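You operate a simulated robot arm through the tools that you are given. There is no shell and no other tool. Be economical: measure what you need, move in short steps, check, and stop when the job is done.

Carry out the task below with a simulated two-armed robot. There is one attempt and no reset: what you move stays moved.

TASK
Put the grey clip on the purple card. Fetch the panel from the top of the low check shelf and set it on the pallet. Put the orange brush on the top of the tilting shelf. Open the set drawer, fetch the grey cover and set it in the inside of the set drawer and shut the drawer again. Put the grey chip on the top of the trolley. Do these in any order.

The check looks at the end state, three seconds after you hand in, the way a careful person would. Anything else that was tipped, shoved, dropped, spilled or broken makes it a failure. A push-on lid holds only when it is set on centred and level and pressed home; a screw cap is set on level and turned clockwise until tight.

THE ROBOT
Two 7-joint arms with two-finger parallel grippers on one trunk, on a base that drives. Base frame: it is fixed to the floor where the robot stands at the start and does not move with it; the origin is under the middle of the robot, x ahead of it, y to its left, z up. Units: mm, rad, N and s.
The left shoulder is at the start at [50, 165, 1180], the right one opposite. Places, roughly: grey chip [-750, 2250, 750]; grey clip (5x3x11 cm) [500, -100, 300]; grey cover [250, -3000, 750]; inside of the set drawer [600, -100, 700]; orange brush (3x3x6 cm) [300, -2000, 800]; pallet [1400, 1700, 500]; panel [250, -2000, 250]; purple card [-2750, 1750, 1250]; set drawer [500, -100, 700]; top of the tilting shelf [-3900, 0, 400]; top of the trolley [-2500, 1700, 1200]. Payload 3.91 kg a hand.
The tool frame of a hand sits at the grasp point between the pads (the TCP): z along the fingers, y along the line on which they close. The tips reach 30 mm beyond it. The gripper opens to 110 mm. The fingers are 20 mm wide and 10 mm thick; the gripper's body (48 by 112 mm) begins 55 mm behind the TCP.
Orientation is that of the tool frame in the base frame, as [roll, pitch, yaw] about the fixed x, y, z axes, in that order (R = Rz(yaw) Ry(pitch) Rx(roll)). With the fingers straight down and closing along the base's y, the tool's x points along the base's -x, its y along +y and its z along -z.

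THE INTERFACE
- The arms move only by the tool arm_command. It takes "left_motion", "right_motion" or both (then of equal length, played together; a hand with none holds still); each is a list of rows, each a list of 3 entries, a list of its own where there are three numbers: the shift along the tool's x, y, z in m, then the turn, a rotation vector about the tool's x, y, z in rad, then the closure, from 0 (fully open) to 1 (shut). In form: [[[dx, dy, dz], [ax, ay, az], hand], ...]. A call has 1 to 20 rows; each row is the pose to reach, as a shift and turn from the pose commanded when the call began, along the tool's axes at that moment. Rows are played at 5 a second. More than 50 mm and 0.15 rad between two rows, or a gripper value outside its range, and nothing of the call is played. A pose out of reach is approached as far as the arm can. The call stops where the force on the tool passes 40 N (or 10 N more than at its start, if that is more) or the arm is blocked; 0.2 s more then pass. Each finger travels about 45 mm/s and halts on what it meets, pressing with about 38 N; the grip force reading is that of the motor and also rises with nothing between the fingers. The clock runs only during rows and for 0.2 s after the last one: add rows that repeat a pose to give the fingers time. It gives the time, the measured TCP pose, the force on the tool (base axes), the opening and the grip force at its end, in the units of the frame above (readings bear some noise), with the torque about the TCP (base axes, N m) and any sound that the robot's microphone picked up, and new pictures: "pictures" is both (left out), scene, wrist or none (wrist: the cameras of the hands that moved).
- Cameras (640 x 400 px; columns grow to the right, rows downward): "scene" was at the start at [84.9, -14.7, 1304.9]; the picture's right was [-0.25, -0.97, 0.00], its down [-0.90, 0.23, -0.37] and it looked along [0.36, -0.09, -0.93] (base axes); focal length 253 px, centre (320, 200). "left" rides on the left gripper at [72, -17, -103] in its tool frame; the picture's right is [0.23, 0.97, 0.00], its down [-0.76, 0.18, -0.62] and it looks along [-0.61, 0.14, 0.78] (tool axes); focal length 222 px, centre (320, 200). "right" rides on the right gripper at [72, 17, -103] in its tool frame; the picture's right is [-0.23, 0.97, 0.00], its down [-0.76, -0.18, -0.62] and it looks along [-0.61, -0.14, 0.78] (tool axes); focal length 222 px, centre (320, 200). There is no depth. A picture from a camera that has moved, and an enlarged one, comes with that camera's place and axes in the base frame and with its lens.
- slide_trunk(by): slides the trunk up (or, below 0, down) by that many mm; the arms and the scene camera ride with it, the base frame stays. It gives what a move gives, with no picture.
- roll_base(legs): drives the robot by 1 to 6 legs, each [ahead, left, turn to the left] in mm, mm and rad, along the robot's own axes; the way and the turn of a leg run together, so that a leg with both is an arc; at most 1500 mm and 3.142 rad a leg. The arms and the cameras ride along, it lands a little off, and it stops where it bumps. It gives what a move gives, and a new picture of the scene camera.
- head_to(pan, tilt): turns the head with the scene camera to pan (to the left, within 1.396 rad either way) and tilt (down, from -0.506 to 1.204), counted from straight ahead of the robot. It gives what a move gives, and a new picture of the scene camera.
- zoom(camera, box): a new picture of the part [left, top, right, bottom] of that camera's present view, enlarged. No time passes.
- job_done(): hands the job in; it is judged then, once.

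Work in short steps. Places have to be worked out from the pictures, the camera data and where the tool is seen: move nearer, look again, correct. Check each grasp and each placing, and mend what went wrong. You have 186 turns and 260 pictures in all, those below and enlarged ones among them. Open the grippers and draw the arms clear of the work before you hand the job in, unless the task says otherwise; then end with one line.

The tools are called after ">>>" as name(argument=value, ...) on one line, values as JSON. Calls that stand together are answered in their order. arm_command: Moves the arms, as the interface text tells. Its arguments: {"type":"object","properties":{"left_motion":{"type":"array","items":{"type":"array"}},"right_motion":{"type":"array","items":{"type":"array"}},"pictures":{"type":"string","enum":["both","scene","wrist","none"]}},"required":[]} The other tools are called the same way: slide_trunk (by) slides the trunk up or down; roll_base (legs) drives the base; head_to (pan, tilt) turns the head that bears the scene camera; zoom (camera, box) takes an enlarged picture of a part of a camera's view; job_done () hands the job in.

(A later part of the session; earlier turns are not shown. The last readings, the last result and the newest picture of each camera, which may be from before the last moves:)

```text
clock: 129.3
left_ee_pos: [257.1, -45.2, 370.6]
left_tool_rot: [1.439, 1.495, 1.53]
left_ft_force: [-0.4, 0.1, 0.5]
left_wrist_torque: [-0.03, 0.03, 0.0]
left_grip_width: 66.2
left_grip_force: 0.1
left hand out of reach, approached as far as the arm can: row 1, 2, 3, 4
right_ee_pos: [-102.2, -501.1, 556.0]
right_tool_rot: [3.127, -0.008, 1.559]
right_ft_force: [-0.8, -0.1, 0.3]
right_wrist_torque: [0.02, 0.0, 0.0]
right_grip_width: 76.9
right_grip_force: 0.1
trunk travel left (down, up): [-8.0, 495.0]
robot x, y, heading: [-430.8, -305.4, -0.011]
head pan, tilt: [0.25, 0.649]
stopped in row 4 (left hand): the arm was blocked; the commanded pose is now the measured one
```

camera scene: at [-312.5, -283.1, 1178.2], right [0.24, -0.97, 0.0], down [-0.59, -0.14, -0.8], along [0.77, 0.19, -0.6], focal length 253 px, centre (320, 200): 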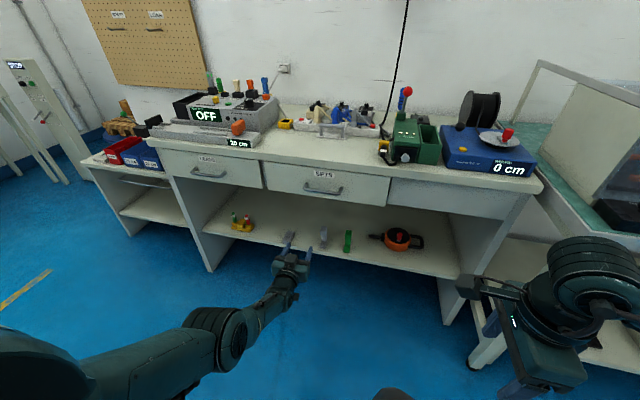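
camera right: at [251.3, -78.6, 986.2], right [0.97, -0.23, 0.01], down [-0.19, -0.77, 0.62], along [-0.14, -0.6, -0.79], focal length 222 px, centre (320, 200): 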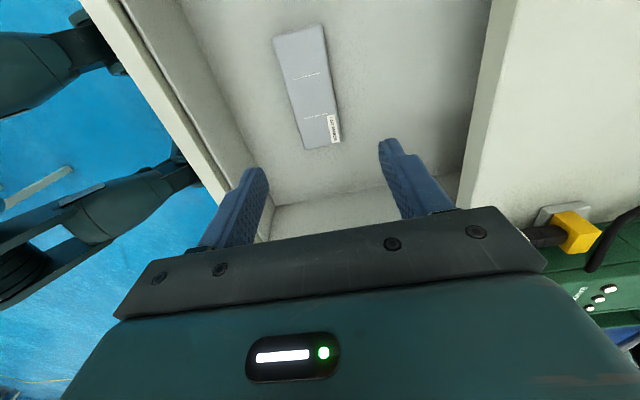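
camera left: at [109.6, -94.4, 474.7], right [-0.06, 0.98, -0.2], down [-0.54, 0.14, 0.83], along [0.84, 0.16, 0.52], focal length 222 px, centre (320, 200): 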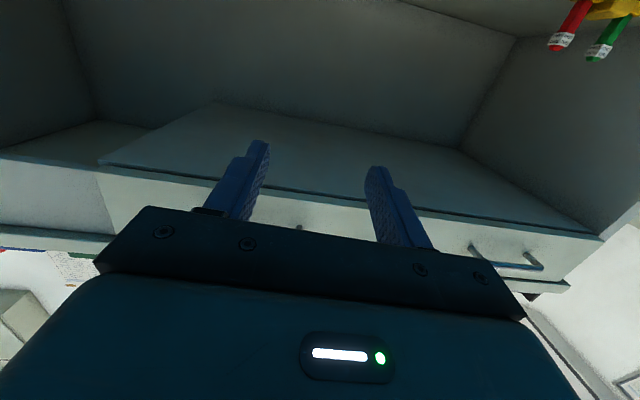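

The elbow conflicts when the trunk is that low. Use a higher trunk with the hand tilted ~40° downward instead.

>>> slide_trunk(by=130)

>>> arm_command(left_motion=[[[0, 0, 0], [0, 0.12, 0], 0.4], [[0, 0, 0], [0, 0.24, 0], 0.4], [[0, 0, 0], [0, 0.36, 0], 0.4], [[0, 0, 0], [0, 0.48, 0], 0.4], [[0, 0, 0], [0, 0.6, 0], 0.4], [[0, 0, 0], [0, 0.72, 0], 0.4], [[0, 0, 0], [0, 0.72, 0], 0.4]])

```text
clock: 130.9
left_ee_pos: [254.0, -52.1, 496.3]
left_tool_rot: [1.598, 1.501, 1.683]
left_ft_force: [-0.4, 0.1, 0.0]
left_wrist_torque: [-0.02, 0.03, 0.01]
left_grip_width: 65.8
left_grip_force: 0.2
right_ee_pos: [-102.3, -501.6, 688.8]
right_tool_rot: [3.13, -0.009, 1.56]
right_ft_force: [-0.3, 0.3, 0.5]
right_wrist_torque: [0.02, -0.01, -0.01]
right_grip_width: 77.1
right_grip_force: 0.0
trunk travel left (down, up): [-138.0, 365.0]
robot x, y, heading: [-425.6, -306.0, -0.006]
head pan, tilt: [0.25, 0.649]
```

```text
clock: 132.5
left_ee_pos: [252.5, -52.0, 495.9]
left_tool_rot: [3.036, 0.844, -3.135]
left_ft_force: [0.0, -0.4, 0.3]
left_wrist_torque: [-0.05, 0.02, -0.01]
left_grip_width: 65.9
left_grip_force: 0.1
right_ee_pos: [-102.7, -501.6, 688.0]
right_tool_rot: [3.129, -0.01, 1.559]
right_ft_force: [-0.2, -0.9, 0.2]
right_wrist_torque: [0.02, 0.01, -0.04]
right_grip_width: 77.2
right_grip_force: 0.1
trunk travel left (down, up): [-138.0, 365.0]
robot x, y, heading: [-425.1, -300.4, -0.004]
head pan, tilt: [0.25, 0.649]
camera scene: at [-312.6, -283.1, 1083.1], right [0.24, -0.97, 0.0], down [-0.59, -0.15, -0.8], along [0.77, 0.19, -0.6], focal length 253 px, centre (320, 200)
camera left: at [130.6, -78.9, 509.5], right [-0.23, 0.97, -0.1], down [0.03, 0.11, 0.99], along [0.97, 0.23, -0.05], focal length 222 px, centre (320, 200)
```

scene: 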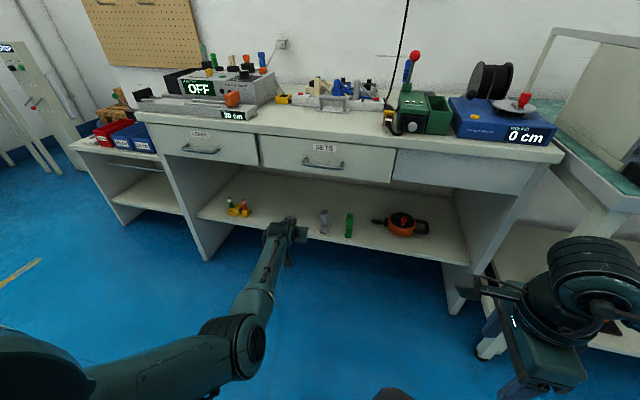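
left: 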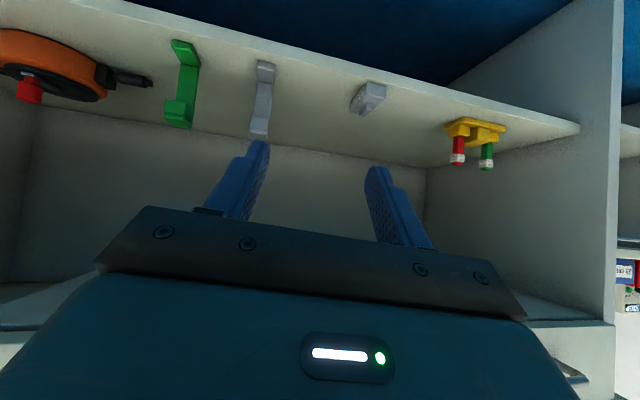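

Good view of the clips (image is inverted). Grey clip near (495,-108), base z≈280. Square the yaw, move to y≈-108 and lower to z≈375.

>>> arm_command(left_motion=[[[0.022, -0.016, 0.018], [0.026, -0.002, 0.023], 0.4], [[0.045, -0.032, 0.037], [0.052, -0.005, 0.046], 0.4], [[0.067, -0.048, 0.055], [0.08, -0.007, 0.07], 0.4], [[0.09, -0.064, 0.073], [0.105, -0.01, 0.092], 0.4], [[0.09, -0.064, 0.073], [0.105, -0.01, 0.092], 0.4]])

```text
clock: 133.7
left_ee_pos: [229.5, -106.8, 395.3]
left_tool_rot: [3.035, 0.845, 3.006]
left_ft_force: [0.6, -0.4, -0.2]
left_wrist_torque: [-0.04, 0.0, -0.02]
left_grip_width: 66.1
left_grip_force: 0.0
left hand out of reach, approached as far as the arm can: row 3, 4, 5
right_ee_pos: [-101.5, -501.2, 688.0]
right_tool_rot: [3.129, -0.008, 1.559]
right_ft_force: [-0.5, -0.6, 0.1]
right_wrist_torque: [-0.01, 0.02, 0.01]
right_grip_width: 77.2
right_grip_force: 0.1
trunk travel left (down, up): [-138.0, 365.0]
robot x, y, heading: [-425.8, -303.9, -0.006]
head pan, tilt: [0.25, 0.649]
camera scene: at [-312.6, -283.1, 1083.1], right [0.24, -0.97, 0.0], down [-0.59, -0.15, -0.8], along [0.77, 0.19, -0.6], focal length 253 px, centre (320, 200)
camera left: at [104.9, -116.8, 408.0], right [-0.09, 0.99, -0.1], down [0.04, 0.11, 0.99], along [0.99, 0.09, -0.05], focal length 222 px, centre (320, 200)
```

scene: 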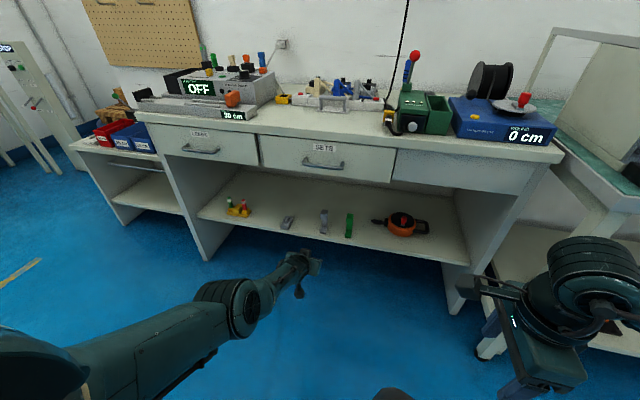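
left: 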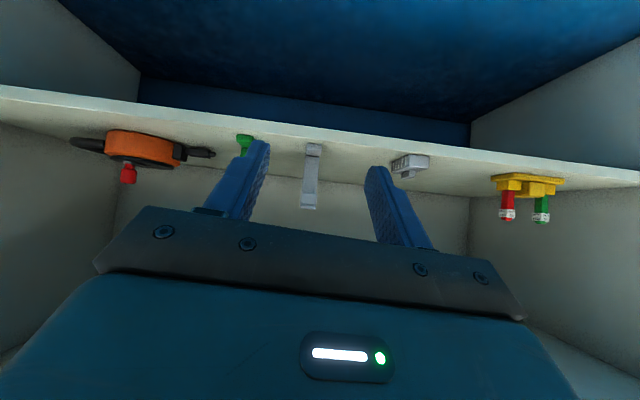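

Refined: clip at ≈(480,-105), base z≈297, top≈405. Drive 160 mm ahead and look again.

>>> roll_base(legs=[[160, 0, 0]])

>>> zoom(camera="left", box=[0, 0, 640, 400])

```text
clock: 135.1
left_ee_pos: [389.0, -109.9, 394.5]
left_tool_rot: [3.035, 0.848, 3.004]
left_ft_force: [-0.2, -0.3, -1.0]
left_wrist_torque: [0.0, -0.01, -0.03]
left_grip_width: 66.0
left_grip_force: 0.0
right_ee_pos: [56.6, -503.4, 689.8]
right_tool_rot: [3.129, -0.007, 1.556]
right_ft_force: [0.4, -0.2, -0.2]
right_wrist_torque: [0.02, 0.01, 0.0]
right_grip_width: 77.0
right_grip_force: 0.1
trunk travel left (down, up): [-138.0, 365.0]
robot x, y, heading: [-268.5, -305.7, -0.004]
head pan, tilt: [0.25, 0.649]
camera scene: at [-154.5, -284.7, 1083.1], right [0.24, -0.97, 0.0], down [-0.59, -0.14, -0.8], along [0.77, 0.19, -0.6], focal length 253 px, centre (320, 200)
```

scene: 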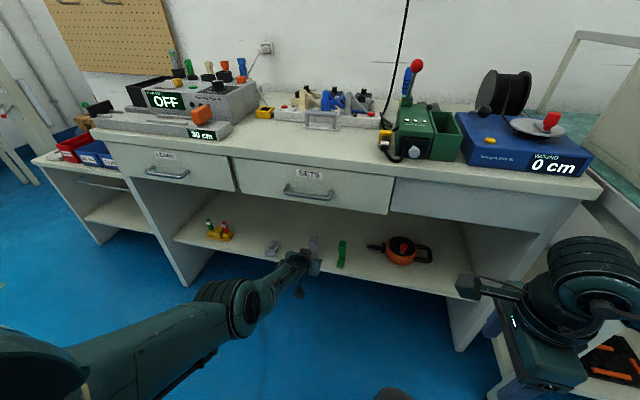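

```text
1.00 times, centred on (320, 200) of left
camera zoom: at [263.4, -119.4, 408.0], right [-0.09, 0.99, -0.1], down [0.04, 0.11, 0.99], along [0.99, 0.09, -0.05], focal length 222 px, centre (320, 200)
```

zoom: 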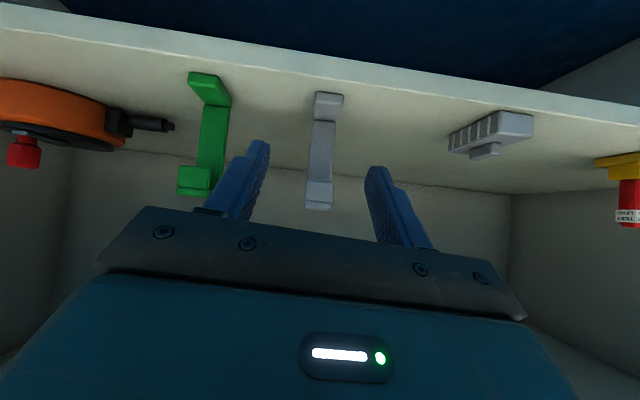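

Clip is centred between the fingers: strip ≈(455,-105), z 305–405. Advance along the fingers ~76 mm.

>>> arm_command(left_motion=[[[-0.005, 0.001, 0.025], [0, 0, 0], 0.4], [[-0.009, 0.003, 0.05], [0, 0, 0], 0.4], [[-0.014, 0.004, 0.076], [0, 0, 0], 0.4], [[-0.014, 0.004, 0.076], [0, 0, 0], 0.4]])

```text
clock: 136.1
left_ee_pos: [392.3, -106.3, 399.0]
left_tool_rot: [3.037, 0.846, 3.004]
left_ft_force: [0.3, 0.5, -0.4]
left_wrist_torque: [0.04, 0.01, -0.02]
left_grip_width: 66.0
left_grip_force: 0.1
left hand out of reach, approached as far as the arm can: row 1, 2, 3, 4
right_ee_pos: [55.8, -503.1, 688.4]
right_tool_rot: [3.129, -0.009, 1.556]
right_ft_force: [-0.6, 0.1, 0.7]
right_wrist_torque: [-0.02, -0.02, 0.01]
right_grip_width: 77.0
right_grip_force: 0.1
trunk travel left (down, up): [-138.0, 365.0]
robot x, y, heading: [-270.0, -304.7, -0.014]
head pan, tilt: [0.25, 0.649]
camera scene: at [-154.4, -284.7, 1083.1], right [0.24, -0.97, 0.0], down [-0.59, -0.14, -0.8], along [0.77, 0.19, -0.6], focal length 253 px, centre (320, 200)
camera left: at [267.2, -116.9, 412.2], right [-0.09, 0.99, -0.1], down [0.04, 0.11, 0.99], along [0.99, 0.09, -0.05], focal length 222 px, centre (320, 200)
```

scene: 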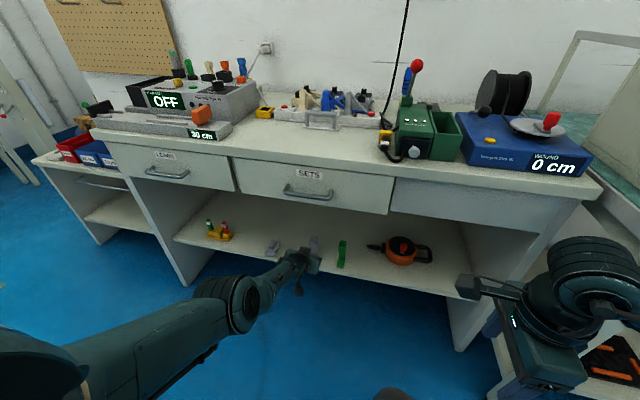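
left: 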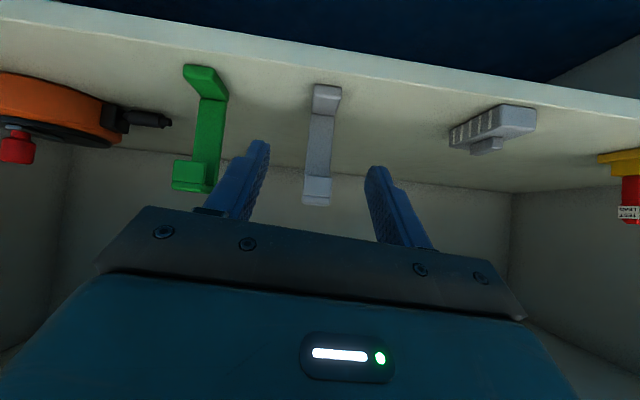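

Arm at its reach; use the trunk (-42) and then the base (+60).

>>> slide_trunk(by=-42)

>>> roll_base(legs=[[40, 0, 0]])

>>> zoom(camera="left", box=[160, 50, 480, 250])

```text
clock: 137.0
left_ee_pos: [394.0, -107.6, 358.0]
left_tool_rot: [3.036, 0.847, 3.004]
left_ft_force: [0.8, 0.5, 0.1]
left_wrist_torque: [0.01, 0.01, 0.01]
left_grip_width: 66.0
left_grip_force: 0.0
right_ee_pos: [56.0, -503.4, 646.1]
right_tool_rot: [3.127, -0.01, 1.555]
right_ft_force: [-0.8, -0.1, -0.3]
right_wrist_torque: [-0.01, 0.0, 0.02]
right_grip_width: 76.9
right_grip_force: 0.1
trunk travel left (down, up): [-96.0, 407.0]
robot x, y, heading: [-270.4, -303.8, -0.013]
head pan, tilt: [0.25, 0.649]
```

```text
clock: 137.8
left_ee_pos: [431.0, -107.8, 357.2]
left_tool_rot: [3.035, 0.847, 3.002]
left_ft_force: [-0.1, -0.6, 0.1]
left_wrist_torque: [0.03, 0.0, -0.02]
left_grip_width: 66.2
left_grip_force: 0.0
right_ee_pos: [95.2, -503.9, 646.3]
right_tool_rot: [3.129, -0.009, 1.555]
right_ft_force: [0.3, 0.0, 0.9]
right_wrist_torque: [-0.02, -0.01, 0.0]
right_grip_width: 77.2
right_grip_force: 0.1
trunk travel left (down, up): [-96.0, 407.0]
robot x, y, heading: [-229.1, -304.0, -0.011]
head pan, tilt: [0.25, 0.649]
camera scene: at [-115.7, -285.2, 1041.1], right [0.24, -0.97, 0.0], down [-0.59, -0.14, -0.8], along [0.77, 0.19, -0.6], focal length 253 px, centre (320, 200)
```

scene: 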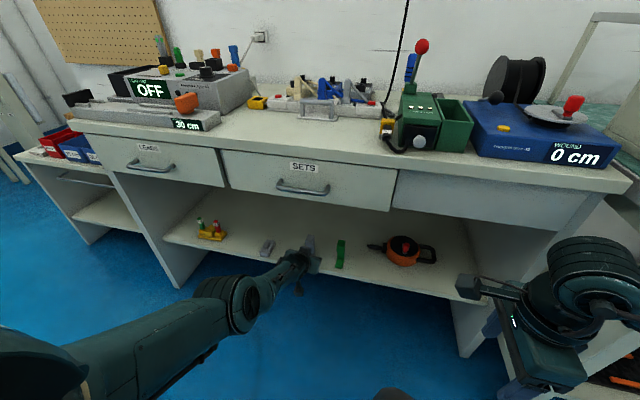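

```text
2.00 times, centred on (320, 150) of left
camera zoom: at [306.1, -117.9, 370.2], right [-0.09, 0.99, -0.1], down [0.04, 0.11, 0.99], along [0.99, 0.09, -0.05], focal length 444 px, centre (320, 300)
```

zoom: 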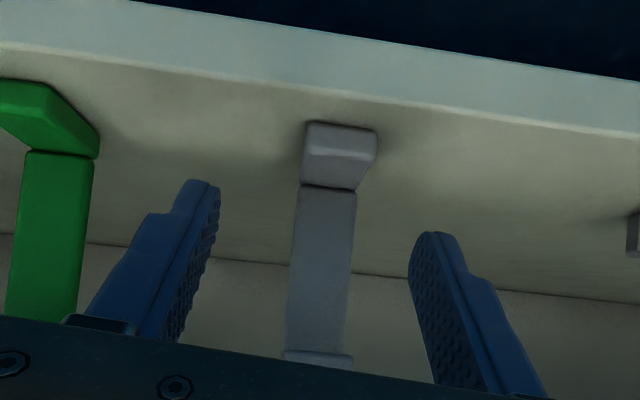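

Strip is well centred between the fingers. Advance 35 mm more and close.

>>> roll_base(legs=[[35, 0, 0]])

>>> arm_command(left_motion=[[[0, 0, 0], [0, 0, 0], 0.5], [[0, 0, 0], [0, 0, 0], 0.65], [[0, 0, 0], [0, 0, 0], 0.8], [[0, 0, 0], [0, 0, 0], 0.9], [[0, 0, 0], [0, 0, 0], 0.95], [[0, 0, 0], [0, 0, 0], 0.95]])

```text
clock: 138.7
left_ee_pos: [464.1, -109.7, 355.6]
left_tool_rot: [3.035, 0.845, 3.003]
left_ft_force: [0.5, 0.0, 0.0]
left_wrist_torque: [0.01, 0.01, 0.01]
left_grip_width: 66.2
left_grip_force: 0.1
right_ee_pos: [127.9, -503.8, 644.8]
right_tool_rot: [3.127, -0.01, 1.554]
right_ft_force: [-1.0, -0.2, 0.5]
right_wrist_torque: [-0.01, -0.06, 0.01]
right_grip_width: 77.1
right_grip_force: 0.0
trunk travel left (down, up): [-96.0, 407.0]
robot x, y, heading: [-196.4, -306.1, -0.007]
head pan, tilt: [0.25, 0.649]
camera scene: at [-81.9, -285.6, 1041.1], right [0.24, -0.97, 0.0], down [-0.59, -0.14, -0.8], along [0.77, 0.19, -0.6], focal length 253 px, centre (320, 200)
```

scene: 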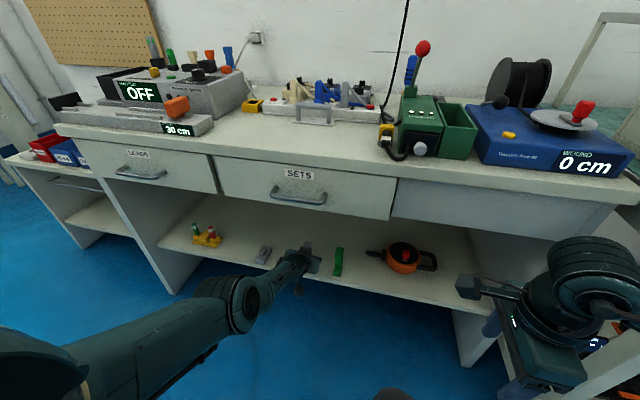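

```text
clock: 140.1
left_ee_pos: [465.9, -109.3, 357.4]
left_tool_rot: [3.036, 0.848, 3.002]
left_ft_force: [0.6, -0.9, 0.1]
left_wrist_torque: [-0.01, 0.02, 0.0]
left_grip_width: 24.9
left_grip_force: 37.7
right_ee_pos: [127.8, -503.7, 646.0]
right_tool_rot: [3.128, -0.008, 1.555]
right_ft_force: [0.1, 0.0, 0.1]
right_wrist_torque: [0.04, -0.05, 0.0]
right_grip_width: 76.9
right_grip_force: 0.1
trunk travel left (down, up): [-96.0, 407.0]
robot x, y, heading: [-193.5, -306.9, -0.012]
head pan, tilt: [0.25, 0.649]
camera scene: at [-81.8, -285.7, 1041.2], right [0.24, -0.97, 0.0], down [-0.59, -0.14, -0.8], along [0.77, 0.19, -0.6], focal length 253 px, centre (320, 200)
camera left: at [340.0, -118.5, 370.2], right [-0.09, 0.99, -0.1], down [0.04, 0.11, 0.99], along [0.99, 0.09, -0.05], focal length 222 px, centre (320, 200)
```

scene: 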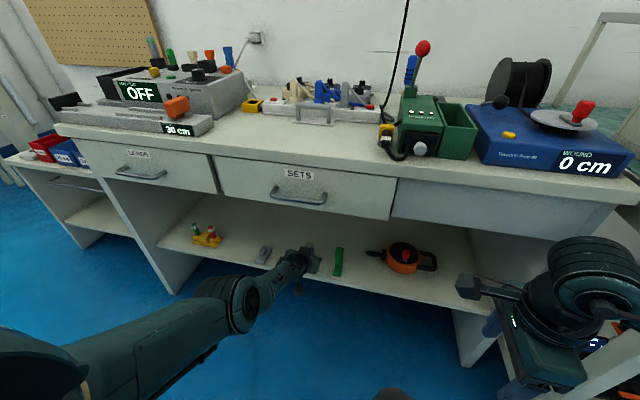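
left: 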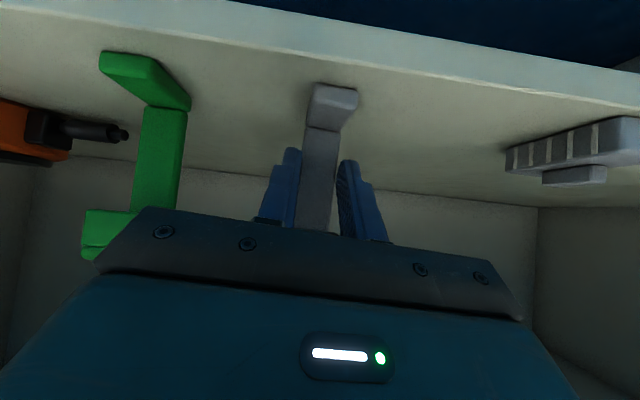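

Clip gripped (24.9 mm). Lift by the trunk and back out.

>>> slide_trunk(by=40)

>>> roll_base(legs=[[-380, 0, 0]])

>>> zoom(camera="left", box=[0, 0, 640, 400])

```text
clock: 140.9
left_ee_pos: [466.3, -109.9, 397.0]
left_tool_rot: [3.035, 0.845, 3.002]
left_ft_force: [-0.6, 0.0, 0.0]
left_wrist_torque: [0.0, 0.01, -0.02]
left_grip_width: 25.0
left_grip_force: 37.7
right_ee_pos: [127.8, -503.9, 685.2]
right_tool_rot: [3.129, -0.009, 1.554]
right_ft_force: [0.3, -0.4, 0.3]
right_wrist_torque: [0.02, 0.03, 0.03]
right_grip_width: 76.9
right_grip_force: 0.1
trunk travel left (down, up): [-136.0, 367.0]
robot x, y, heading: [-191.9, -307.1, -0.01]
head pan, tilt: [0.25, 0.649]
```

```text
clock: 143.3
left_ee_pos: [94.5, -103.9, 397.0]
left_tool_rot: [3.036, 0.847, 3.003]
left_ft_force: [-0.1, 0.5, -0.1]
left_wrist_torque: [-0.01, 0.04, -0.02]
left_grip_width: 24.8
left_grip_force: 38.0
right_ee_pos: [-241.4, -499.9, 686.5]
right_tool_rot: [3.13, -0.009, 1.555]
right_ft_force: [-0.6, -0.3, 0.4]
right_wrist_torque: [0.01, 0.03, 0.02]
right_grip_width: 77.0
right_grip_force: 0.0
trunk travel left (down, up): [-136.0, 367.0]
robot x, y, heading: [-568.6, -301.7, -0.013]
head pan, tilt: [0.25, 0.649]
camera scene: at [-451.8, -281.6, 1081.1], right [0.24, -0.97, 0.0], down [-0.59, -0.14, -0.8], along [0.77, 0.19, -0.6], focal length 253 px, centre (320, 200)
```

scene: 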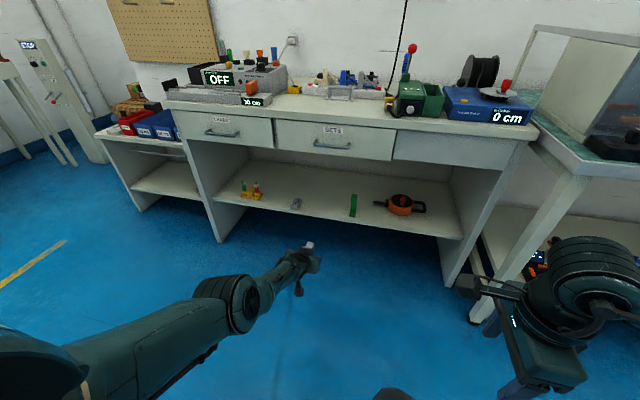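

```text
1.00 times, centred on (320, 200) of left
camera zoom: at [-30.2, -114.0, 410.1], right [-0.09, 0.99, -0.1], down [0.04, 0.11, 0.99], along [0.99, 0.09, -0.05], focal length 222 px, centre (320, 200)
```

zoom: 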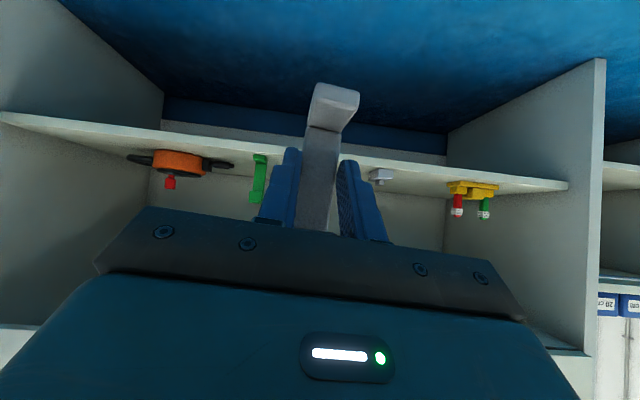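

Clip held. Raise the trunk to bench height and tuck the left hand back and up before going to the brush.

>>> slide_trunk(by=264)

>>> arm_command(left_motion=[[[-0.003, 0, -0.045], [0, 0, 0], 0.95], [[-0.006, 0, -0.09], [0, 0, 0], 0.95], [[-0.009, 0, -0.135], [0, 0, 0], 0.95], [[-0.012, 0, -0.18], [0, 0, 0], 0.95], [[-0.015, 0, -0.225], [0, 0, 0], 0.95], [[-0.018, 0, -0.27], [0, 0, 0], 0.95], [[-0.02, 0, -0.315], [0, 0, 0], 0.95], [[-0.02, 0, -0.35], [0, 0, 0], 0.95]], pictures="scene")

```text
clock: 146.0
left_ee_pos: [95.1, -105.0, 660.3]
left_tool_rot: [3.034, 0.844, 3.001]
left_ft_force: [-0.2, 0.0, -1.3]
left_wrist_torque: [-0.02, 0.0, -0.04]
left_grip_width: 24.8
left_grip_force: 38.0
right_ee_pos: [-241.5, -499.3, 950.7]
right_tool_rot: [3.131, -0.008, 1.555]
right_ft_force: [0.6, 0.1, -0.5]
right_wrist_torque: [-0.01, 0.0, 0.0]
right_grip_width: 76.8
right_grip_force: 0.1
trunk travel left (down, up): [-400.0, 103.0]
robot x, y, heading: [-569.7, -300.4, -0.009]
head pan, tilt: [0.25, 0.649]
```

```text
clock: 147.8
left_ee_pos: [94.3, -104.1, 661.0]
left_tool_rot: [3.034, 0.846, 3.003]
left_ft_force: [-0.3, 0.0, -1.0]
left_wrist_torque: [0.03, 0.03, 0.01]
left_grip_width: 24.9
left_grip_force: 37.8
left hand out of reach, approached as far as the arm can: row 1, 2, 3, 4, 5, 6, 7, 8
right_ee_pos: [-241.4, -500.2, 950.5]
right_tool_rot: [3.13, -0.01, 1.555]
right_ft_force: [0.4, 0.9, -0.9]
right_wrist_torque: [0.03, 0.0, 0.0]
right_grip_width: 77.0
right_grip_force: 0.0
trunk travel left (down, up): [-400.0, 103.0]
robot x, y, heading: [-565.0, -301.2, -0.008]
head pan, tilt: [0.25, 0.649]
camera scene: at [-451.8, -281.5, 1345.1], right [0.24, -0.97, 0.0], down [-0.59, -0.14, -0.8], along [0.77, 0.19, -0.6], focal length 253 px, centre (320, 200)
```

scene: 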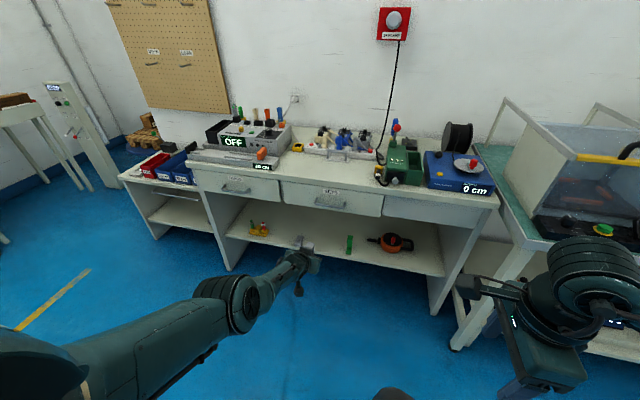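

Retraction along the fingers is refused (joint limit). Try lifting straight up while levelling the hand.

>>> arm_command(left_motion=[[[-0.022, 0, -0.02], [0, -0.08, 0], 0.95], [[-0.045, 0, -0.04], [0, -0.16, 0], 0.95], [[-0.067, 0, -0.06], [0, -0.24, 0], 0.95], [[-0.09, 0, -0.08], [0, -0.32, 0], 0.95], [[-0.112, 0, -0.1], [0, -0.4, 0], 0.95], [[-0.134, 0, -0.12], [0, -0.48, 0], 0.95], [[-0.157, 0, -0.14], [0, -0.56, 0], 0.95], [[-0.18, 0, -0.16], [0, -0.64, 0], 0.95]], pictures="scene")

```text
clock: 149.6
left_ee_pos: [83.6, -134.2, 900.6]
left_tool_rot: [2.42, 1.462, 2.364]
left_ft_force: [1.0, -0.2, -1.4]
left_wrist_torque: [-0.02, 0.05, 0.01]
left_grip_width: 24.7
left_grip_force: 38.0
right_ee_pos: [-241.3, -500.1, 949.5]
right_tool_rot: [3.13, -0.009, 1.555]
right_ft_force: [0.2, 0.0, 0.8]
right_wrist_torque: [-0.02, -0.01, -0.01]
right_grip_width: 77.0
right_grip_force: 0.1
trunk travel left (down, up): [-400.0, 103.0]
robot x, y, heading: [-565.4, -301.6, -0.008]
head pan, tilt: [0.25, 0.649]
camera scene: at [-451.9, -281.7, 1345.1], right [0.24, -0.97, 0.0], down [-0.59, -0.14, -0.8], along [0.77, 0.19, -0.6], focal length 253 px, centre (320, 200)
```

scene: 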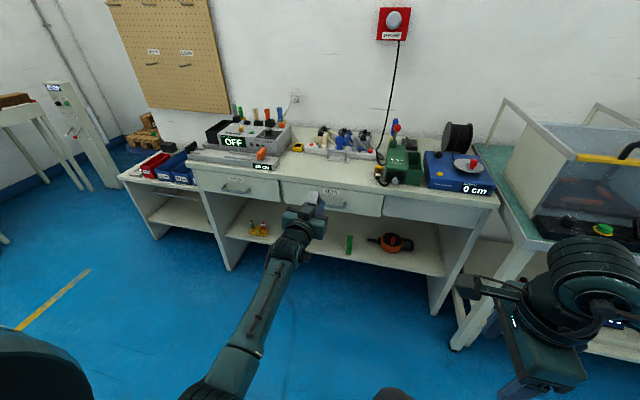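

Works. Now retract 200 mm.

>>> arm_command(left_motion=[[[-0.01, 0, -0.04], [0, 0, 0], 0.95], [[-0.02, 0, -0.08], [0, 0, 0], 0.95], [[-0.03, 0, -0.12], [0, 0, 0], 0.95], [[-0.04, 0, -0.16], [0, 0, 0], 0.95], [[-0.05, 0, -0.2], [0, 0, 0], 0.95]], pictures="none")

>>> roll_base(legs=[[0, -1480, 0], [0, -100, 0.01]])

>>> head_to(pan=-0.35, tilt=0.7)

```text
clock: 150.2
left_ee_pos: [35.7, -129.7, 1020.0]
left_tool_rot: [0.649, 1.442, 0.599]
left_ft_force: [-0.5, 0.1, -2.0]
left_wrist_torque: [-0.04, -0.02, 0.02]
left_grip_width: 25.1
left_grip_force: 38.1
right_ee_pos: [-242.1, -499.1, 950.0]
right_tool_rot: [3.127, -0.008, 1.555]
right_ft_force: [-0.2, -0.2, 0.2]
right_wrist_torque: [-0.05, 0.02, 0.01]
right_grip_width: 76.9
right_grip_force: 0.0
trunk travel left (down, up): [-400.0, 103.0]
robot x, y, heading: [-566.0, -302.9, -0.009]
head pan, tilt: [0.25, 0.649]
stopped in row 3 (left hand): the arm was blocked; the commanded pose is now the measured one
```

```text
clock: 158.2
left_ee_pos: [38.8, -1662.5, 1019.4]
left_tool_rot: [0.682, 1.445, 0.674]
left_ft_force: [-0.4, 0.3, -1.5]
left_wrist_torque: [0.04, 0.01, 0.03]
left_grip_width: 25.0
left_grip_force: 38.0
right_ee_pos: [-220.8, -2046.1, 951.5]
right_tool_rot: [3.13, -0.009, 1.598]
right_ft_force: [-0.2, 0.1, 0.2]
right_wrist_torque: [0.01, 0.0, -0.01]
right_grip_width: 77.1
right_grip_force: 0.2
trunk travel left (down, up): [-400.0, 103.0]
robot x, y, heading: [-552.6, -1861.5, 0.037]
head pan, tilt: [0.25, 0.649]
camera scene: at [-440.9, -1836.5, 1345.1], right [0.28, -0.96, 0.0], down [-0.58, -0.17, -0.8], along [0.76, 0.22, -0.6], focal length 253 px, centre (320, 200)
```

scene: 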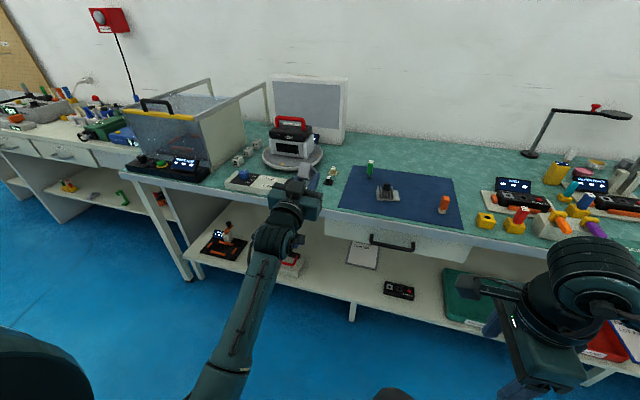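

```text
clock: 159.2
left_ee_pos: [39.9, -1663.2, 1019.1]
left_tool_rot: [0.676, 1.446, 0.669]
left_ft_force: [-0.3, 0.2, 0.5]
left_wrist_torque: [0.0, 0.03, 0.02]
left_grip_width: 24.7
left_grip_force: 38.4
right_ee_pos: [-221.9, -2043.7, 949.0]
right_tool_rot: [3.129, -0.009, 1.599]
right_ft_force: [1.2, 0.2, 0.3]
right_wrist_torque: [-0.02, 0.01, 0.02]
right_grip_width: 77.0
right_grip_force: 0.2
trunk travel left (down, up): [-400.0, 103.0]
robot x, y, heading: [-555.7, -1861.5, 0.033]
head pan, tilt: [-0.351, 0.7]
camera scene: at [-443.5, -1886.3, 1340.8], right [-0.31, -0.95, 0.0], down [-0.61, 0.2, -0.76], along [0.73, -0.24, -0.64], focal length 253 px, centre (320, 200)
```

scene: 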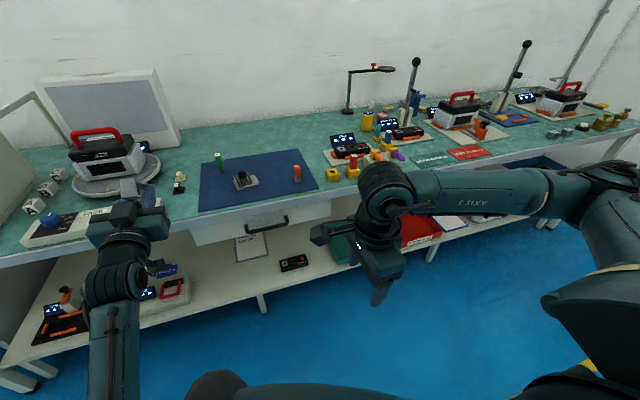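

Brush ≈ (305,-2040) on the mat. Drive 300 ahead, straightening the heading.

>>> roll_base(legs=[[300, 0, -0.033]])

>>> arm_command(right_motion=[[[0, 0.04, 0.01], [0, 0, 0], 0.3], [[0, 0.08, 0.02], [0, 0, 0], 0.3], [[0, 0.12, 0.03], [0, 0, 0], 0.3], [[0, 0.16, 0.03], [0, 0, 0], 0.3], [[0, 0.2, 0.03], [0, 0, 0], 0.3], [[0, 0.2, 0.03], [0, 0, 0], 0.3]])

```text
clock: 161.3
left_ee_pos: [344.8, -1676.5, 1018.5]
left_tool_rot: [0.677, 1.445, 0.642]
left_ft_force: [0.7, 0.0, -0.9]
left_wrist_torque: [0.0, -0.02, -0.01]
left_grip_width: 25.1
left_grip_force: 38.5
right_ee_pos: [73.3, -2049.9, 949.8]
right_tool_rot: [3.13, -0.009, 1.57]
right_ft_force: [0.3, 0.0, 0.8]
right_wrist_torque: [0.0, -0.03, 0.04]
right_grip_width: 77.0
right_grip_force: 0.0
trunk travel left (down, up): [-400.0, 103.0]
robot x, y, heading: [-251.7, -1855.4, 0.002]
head pan, tilt: [-0.351, 0.7]
camera scene: at [-144.0, -1884.2, 1340.7], right [-0.34, -0.94, 0.0], down [-0.61, 0.22, -0.76], along [0.72, -0.26, -0.64], focal length 253 px, centre (320, 200)
```

scene: 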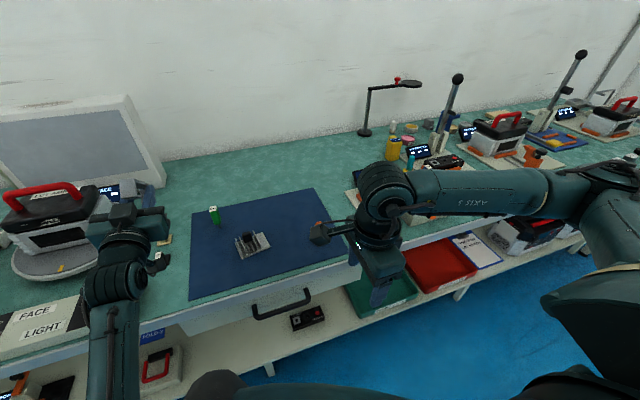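

```text
clock: 162.7
left_ee_pos: [344.9, -1675.9, 1020.1]
left_tool_rot: [0.676, 1.445, 0.637]
left_ft_force: [0.4, -0.7, -1.0]
left_wrist_torque: [-0.02, 0.03, 0.0]
left_grip_width: 24.7
left_grip_force: 38.3
right_ee_pos: [272.9, -2052.5, 927.4]
right_tool_rot: [3.126, -0.009, 1.572]
right_ft_force: [-0.8, 0.5, 0.5]
right_wrist_torque: [-0.01, -0.04, 0.01]
right_grip_width: 77.1
right_grip_force: 0.1
trunk travel left (down, up): [-400.0, 103.0]
robot x, y, heading: [-253.7, -1852.8, 0.008]
head pan, tilt: [-0.351, 0.7]
camera scene: at [-144.7, -1884.3, 1340.8], right [-0.34, -0.94, 0.0], down [-0.61, 0.22, -0.77], along [0.72, -0.26, -0.64], focal length 253 px, centre (320, 200)
camera right: at [289.4, -1982.2, 1032.4], right [0.97, -0.23, 0.01], down [-0.19, -0.77, 0.61], along [-0.13, -0.6, -0.79], focal length 222 px, centre (320, 200)
```

scene: 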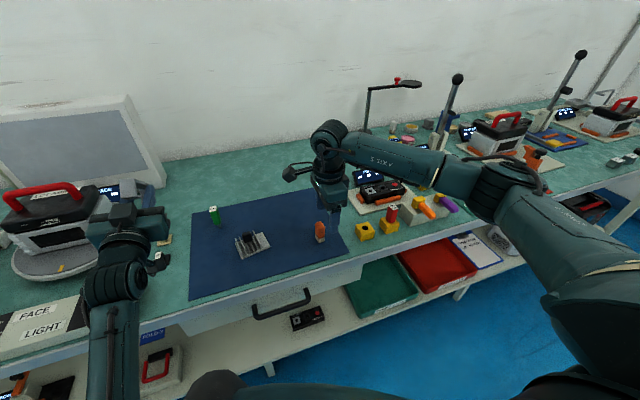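
right: 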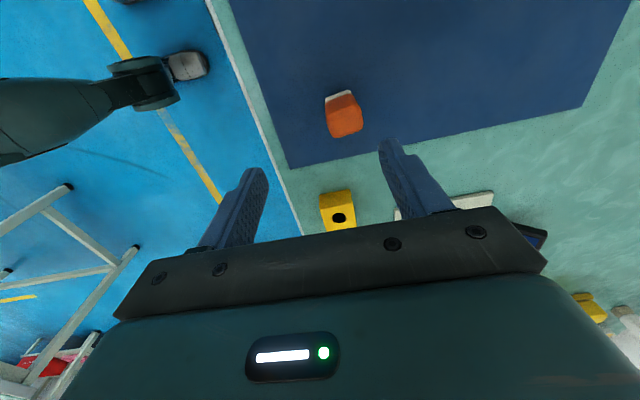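

Both cameras agree: brush at ≈(299,-2044), top ≈860. Descend to TCP z≈845 around it and close.

>>> arm_command(right_motion=[[[0.004, 0.013, 0], [0, 0, 0], 0.3], [[0.008, 0.026, 0.01], [0, 0, 0], 0.3], [[0.008, 0.026, 0.03], [0, 0, 0], 0.3], [[0.008, 0.026, 0.05], [0, 0, 0], 0.3], [[0.008, 0.026, 0.07], [0, 0, 0], 0.3], [[0.008, 0.026, 0.08], [0, 0, 0], 0.3]])

>>> zoom(camera="scene", box=[240, 160, 400, 260])

```text
clock: 164.1
left_ee_pos: [344.3, -1675.7, 1018.5]
left_tool_rot: [0.674, 1.444, 0.639]
left_ft_force: [0.0, 0.6, -0.5]
left_wrist_torque: [0.01, -0.02, 0.02]
left_grip_width: 24.7
left_grip_force: 37.6
right_ee_pos: [299.3, -2039.7, 843.9]
right_tool_rot: [3.127, -0.009, 1.57]
right_ft_force: [0.8, -0.8, -0.4]
right_wrist_torque: [0.01, 0.0, 0.0]
right_grip_width: 77.0
right_grip_force: 0.1
trunk travel left (down, up): [-400.0, 103.0]
robot x, y, heading: [-256.1, -1854.5, 0.002]
head pan, tilt: [-0.351, 0.7]
camera scene: at [-144.5, -1884.2, 1340.8], right [-0.34, -0.94, 0.0], down [-0.61, 0.22, -0.76], along [0.72, -0.26, -0.64], focal length 253 px, centre (320, 200)
camera right: at [316.1, -1969.1, 949.0], right [0.97, -0.23, 0.01], down [-0.19, -0.77, 0.61], along [-0.13, -0.6, -0.79], focal length 222 px, centre (320, 200)
```

scene: 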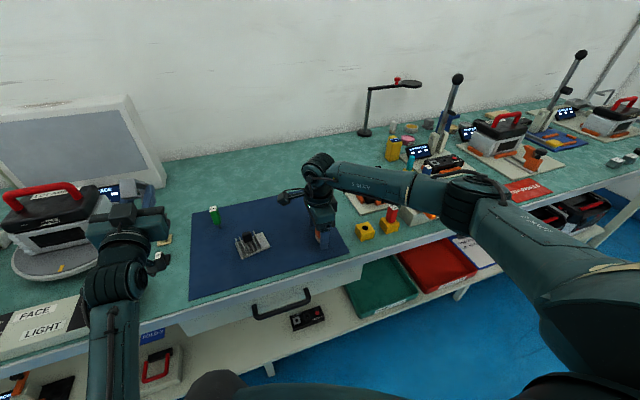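
right: 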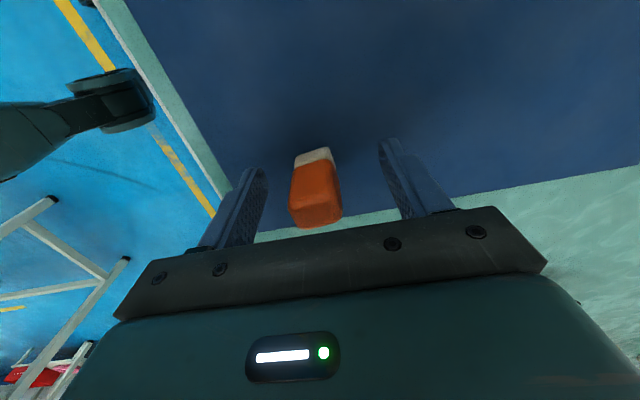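

```text
4.00 times, centred on (320, 210) of scene
camera zoom: at [-144.5, -1884.2, 1340.8], right [-0.34, -0.94, 0.0], down [-0.61, 0.22, -0.76], along [0.72, -0.26, -0.64], focal length 1012 px, centre (320, 160)
```

zoom: 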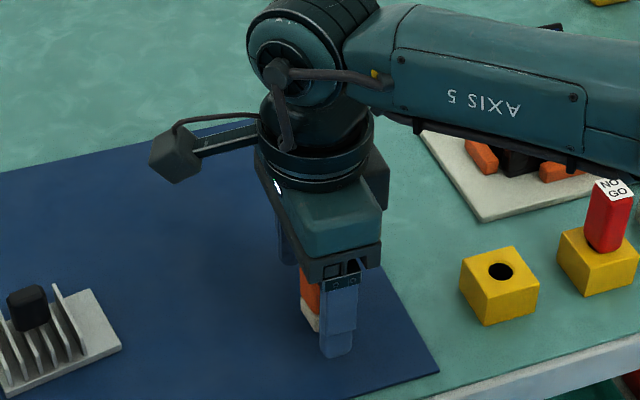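

Aligned; close on the brush.

>>> arm_command(right_motion=[[[0, 0, 0], [0, 0, 0], 0.5], [[0, 0, 0], [0, 0, 0], 0.7], [[0, 0, 0], [0, 0, 0], 0.85], [[0, 0, 0], [0, 0, 0], 0.9], [[0, 0, 0], [0, 0, 0], 0.9], [[0, 0, -0.02], [0, 0, 0], 0.9], [[0, 0, -0.05], [0, 0, 0], 0.9], [[0, 0, -0.09], [0, 0, 0], 0.9], [[0, -0.04, -0.1], [0, 0, 0], 0.9], [[0, -0.08, -0.1], [0, 0, 0], 0.9], [[0, -0.12, -0.1], [0, 0, 0], 0.9], [[0, -0.16, -0.1], [0, 0, 0], 0.9]])

```text
clock: 166.7
left_ee_pos: [343.7, -1675.9, 1019.6]
left_tool_rot: [0.674, 1.445, 0.637]
left_ft_force: [0.3, 0.4, -0.4]
left_wrist_torque: [0.0, 0.05, -0.03]
left_grip_width: 25.2
left_grip_force: 38.5
right_ee_pos: [139.9, -2039.2, 942.8]
right_tool_rot: [3.127, -0.007, 1.569]
right_ft_force: [-0.1, 0.2, 0.0]
right_wrist_torque: [0.04, 0.03, 0.01]
right_grip_width: 27.0
right_grip_force: 38.2
trunk travel left (down, up): [-400.0, 103.0]
robot x, y, heading: [-255.7, -1854.3, 0.0]
head pan, tilt: [-0.351, 0.7]
camera scene: at [-144.9, -1884.3, 1340.8], right [-0.34, -0.94, 0.0], down [-0.61, 0.22, -0.77], along [0.72, -0.26, -0.64], focal length 253 px, centre (320, 200)
camera right: at [155.3, -1967.1, 1047.4], right [0.97, -0.23, 0.01], down [-0.19, -0.77, 0.61], along [-0.13, -0.6, -0.79], focal length 222 px, centre (320, 200)
```

scene: 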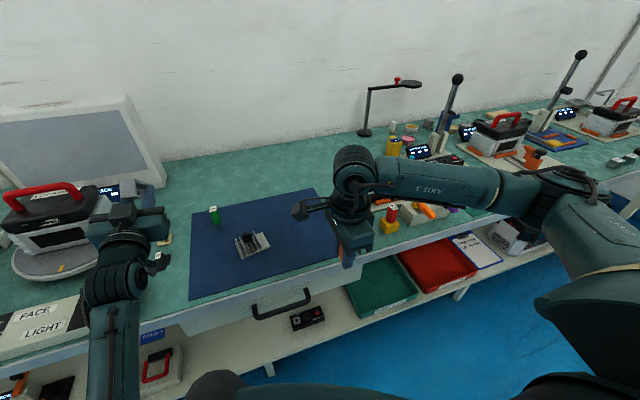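
right: 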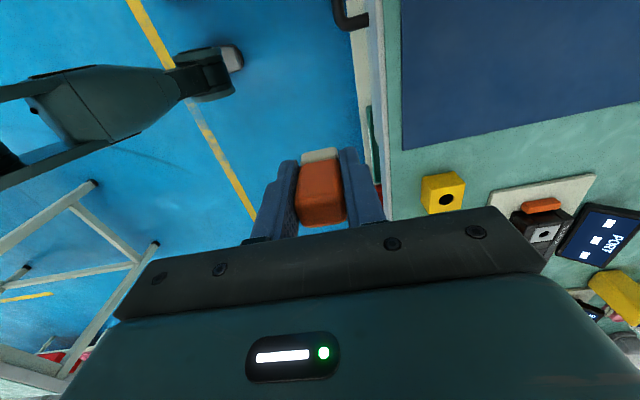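

Brush held (27 mm). Back off and look around behind for a path to the tilting shelf.

>>> roll_base(legs=[[-350, 0, 0]])

>>> head_to(pan=-1.39, tilt=0.35)

>>> head_to(pan=1.39, tilt=0.35)

```text
clock: 169.0
left_ee_pos: [-12.2, -1681.2, 1019.8]
left_tool_rot: [0.672, 1.446, 0.625]
left_ft_force: [0.2, 0.9, 0.6]
left_wrist_torque: [0.0, 0.02, -0.03]
left_grip_width: 25.1
left_grip_force: 38.0
right_ee_pos: [-220.5, -2042.5, 941.9]
right_tool_rot: [3.129, -0.009, 1.557]
right_ft_force: [0.5, -0.2, 0.2]
right_wrist_torque: [-0.05, 0.01, 0.01]
right_grip_width: 26.9
right_grip_force: 38.0
trunk travel left (down, up): [-400.0, 103.0]
robot x, y, heading: [-610.9, -1853.4, -0.012]
head pan, tilt: [-0.351, 0.7]
camera scene: at [-504.3, -1884.5, 1340.8], right [-0.35, -0.94, 0.0], down [-0.6, 0.23, -0.77], along [0.72, -0.27, -0.64], focal length 253 px, centre (320, 200)
```

scene: 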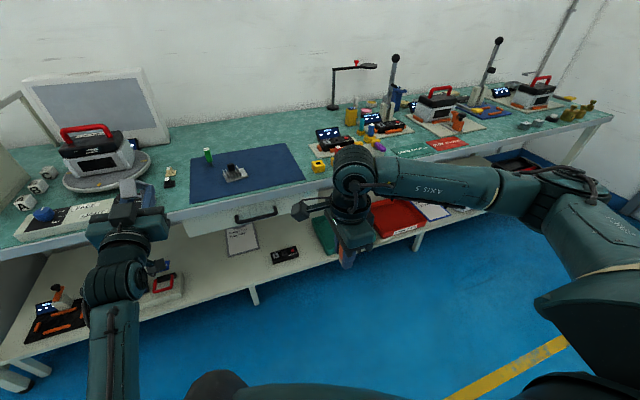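

```text
clock: 170.3
left_ee_pos: [-11.6, -1681.9, 1019.6]
left_tool_rot: [0.676, 1.444, 0.627]
left_ft_force: [-0.4, 0.0, -1.1]
left_wrist_torque: [0.02, 0.0, -0.01]
left_grip_width: 24.8
left_grip_force: 38.2
right_ee_pos: [-222.1, -2043.5, 941.7]
right_tool_rot: [3.129, -0.01, 1.555]
right_ft_force: [0.0, 0.1, -1.0]
right_wrist_torque: [0.0, -0.01, 0.0]
right_grip_width: 27.1
right_grip_force: 38.5
trunk travel left (down, up): [-400.0, 103.0]
robot x, y, heading: [-611.3, -1855.4, -0.003]
head pan, tilt: [-1.389, 0.351]
camera scene: at [-567.2, -1946.3, 1372.2], right [-0.98, -0.17, 0.0], down [-0.06, 0.34, -0.94], along [0.16, -0.92, -0.34], focal length 253 px, centre (320, 200)
```

scene: 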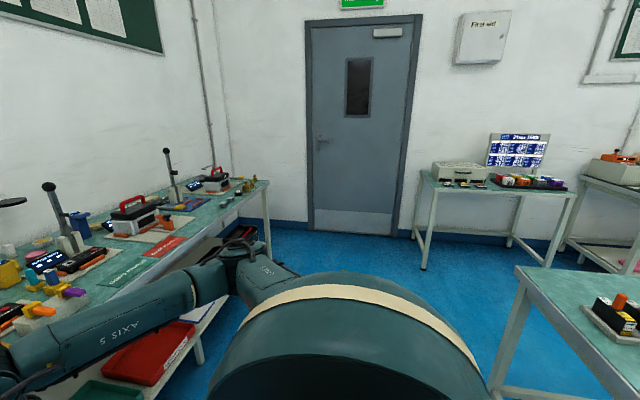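

```text
clock: 172.7
left_ee_pos: [-12.8, -1681.4, 1019.5]
left_tool_rot: [0.677, 1.445, 0.629]
left_ft_force: [-0.2, 0.1, 0.0]
left_wrist_torque: [0.01, 0.01, 0.02]
left_grip_width: 25.0
left_grip_force: 38.2
right_ee_pos: [-221.1, -2042.9, 943.1]
right_tool_rot: [3.129, -0.008, 1.555]
right_ft_force: [-0.4, 0.3, -0.7]
right_wrist_torque: [0.0, 0.02, -0.02]
right_grip_width: 26.9
right_grip_force: 38.3
trunk travel left (down, up): [-400.0, 103.0]
robot x, y, heading: [-612.3, -1855.0, -0.008]
head pan, tilt: [1.389, 0.351]
camera scene: at [-565.6, -1763.2, 1372.2], right [0.98, -0.19, 0.0], down [-0.07, -0.34, -0.94], along [0.18, 0.92, -0.34], focal length 253 px, centre (320, 200)
```

scene: 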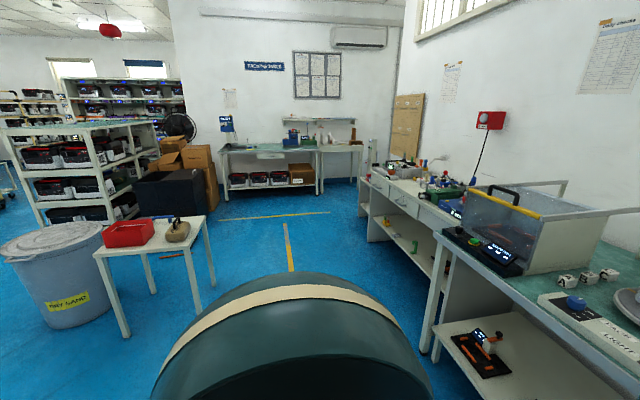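

Turn left 90° to look further toward the shelves at the back.

>>> roll_base(legs=[[0, 0, 1.5708]])

>>> head_to(pan=0.9, tilt=0.3)

```text
clock: 177.0
left_ee_pos: [-791.3, -1253.6, 1019.6]
left_tool_rot: [0.675, 1.446, 2.206]
left_ft_force: [-0.6, 0.7, -0.2]
left_wrist_torque: [-0.01, 0.0, 0.03]
left_grip_width: 24.5
left_grip_force: 37.5
right_ee_pos: [-429.6, -1459.8, 941.4]
right_tool_rot: [3.128, -0.008, 3.137]
right_ft_force: [-0.4, -0.2, -1.2]
right_wrist_torque: [-0.03, 0.01, 0.03]
right_grip_width: 26.9
right_grip_force: 38.3
trunk travel left (down, up): [-400.0, 103.0]
robot x, y, heading: [-613.4, -1852.3, 1.575]
head pan, tilt: [1.389, 0.351]
camera scene: at [-704.4, -1808.1, 1372.2], right [0.18, 0.98, 0.0], down [0.34, -0.06, -0.94], along [-0.92, 0.17, -0.34], focal length 253 px, centre (320, 200)
```

scene: 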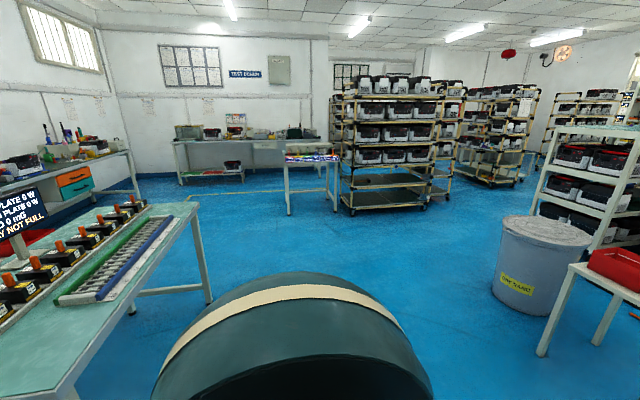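

```text
clock: 177.9
left_ee_pos: [-791.2, -1254.8, 1018.1]
left_tool_rot: [0.677, 1.446, 2.208]
left_ft_force: [0.1, 0.0, -0.9]
left_wrist_torque: [-0.02, -0.02, 0.0]
left_grip_width: 24.7
left_grip_force: 38.5
right_ee_pos: [-430.3, -1460.0, 941.3]
right_tool_rot: [3.129, -0.008, 3.138]
right_ft_force: [0.5, -0.3, -0.4]
right_wrist_torque: [0.02, 0.01, -0.01]
right_grip_width: 27.0
right_grip_force: 37.8
trunk travel left (down, up): [-400.0, 103.0]
robot x, y, heading: [-615.0, -1853.7, 1.571]
head pan, tilt: [0.901, 0.3]
camera scene: at [-685.9, -1767.0, 1376.9], right [0.62, 0.78, 0.0], down [0.23, -0.18, -0.96], along [-0.75, 0.59, -0.3], focal length 253 px, centre (320, 200)
```

scene: 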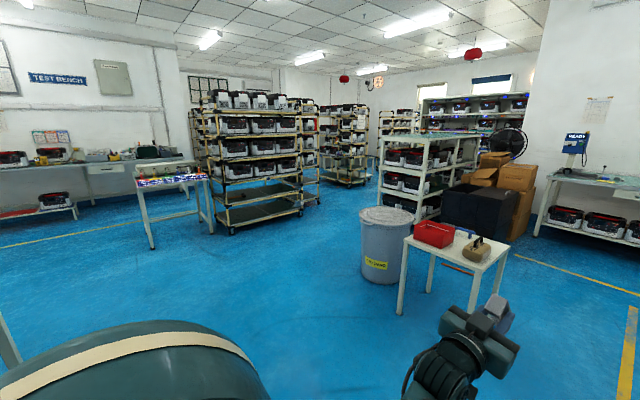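

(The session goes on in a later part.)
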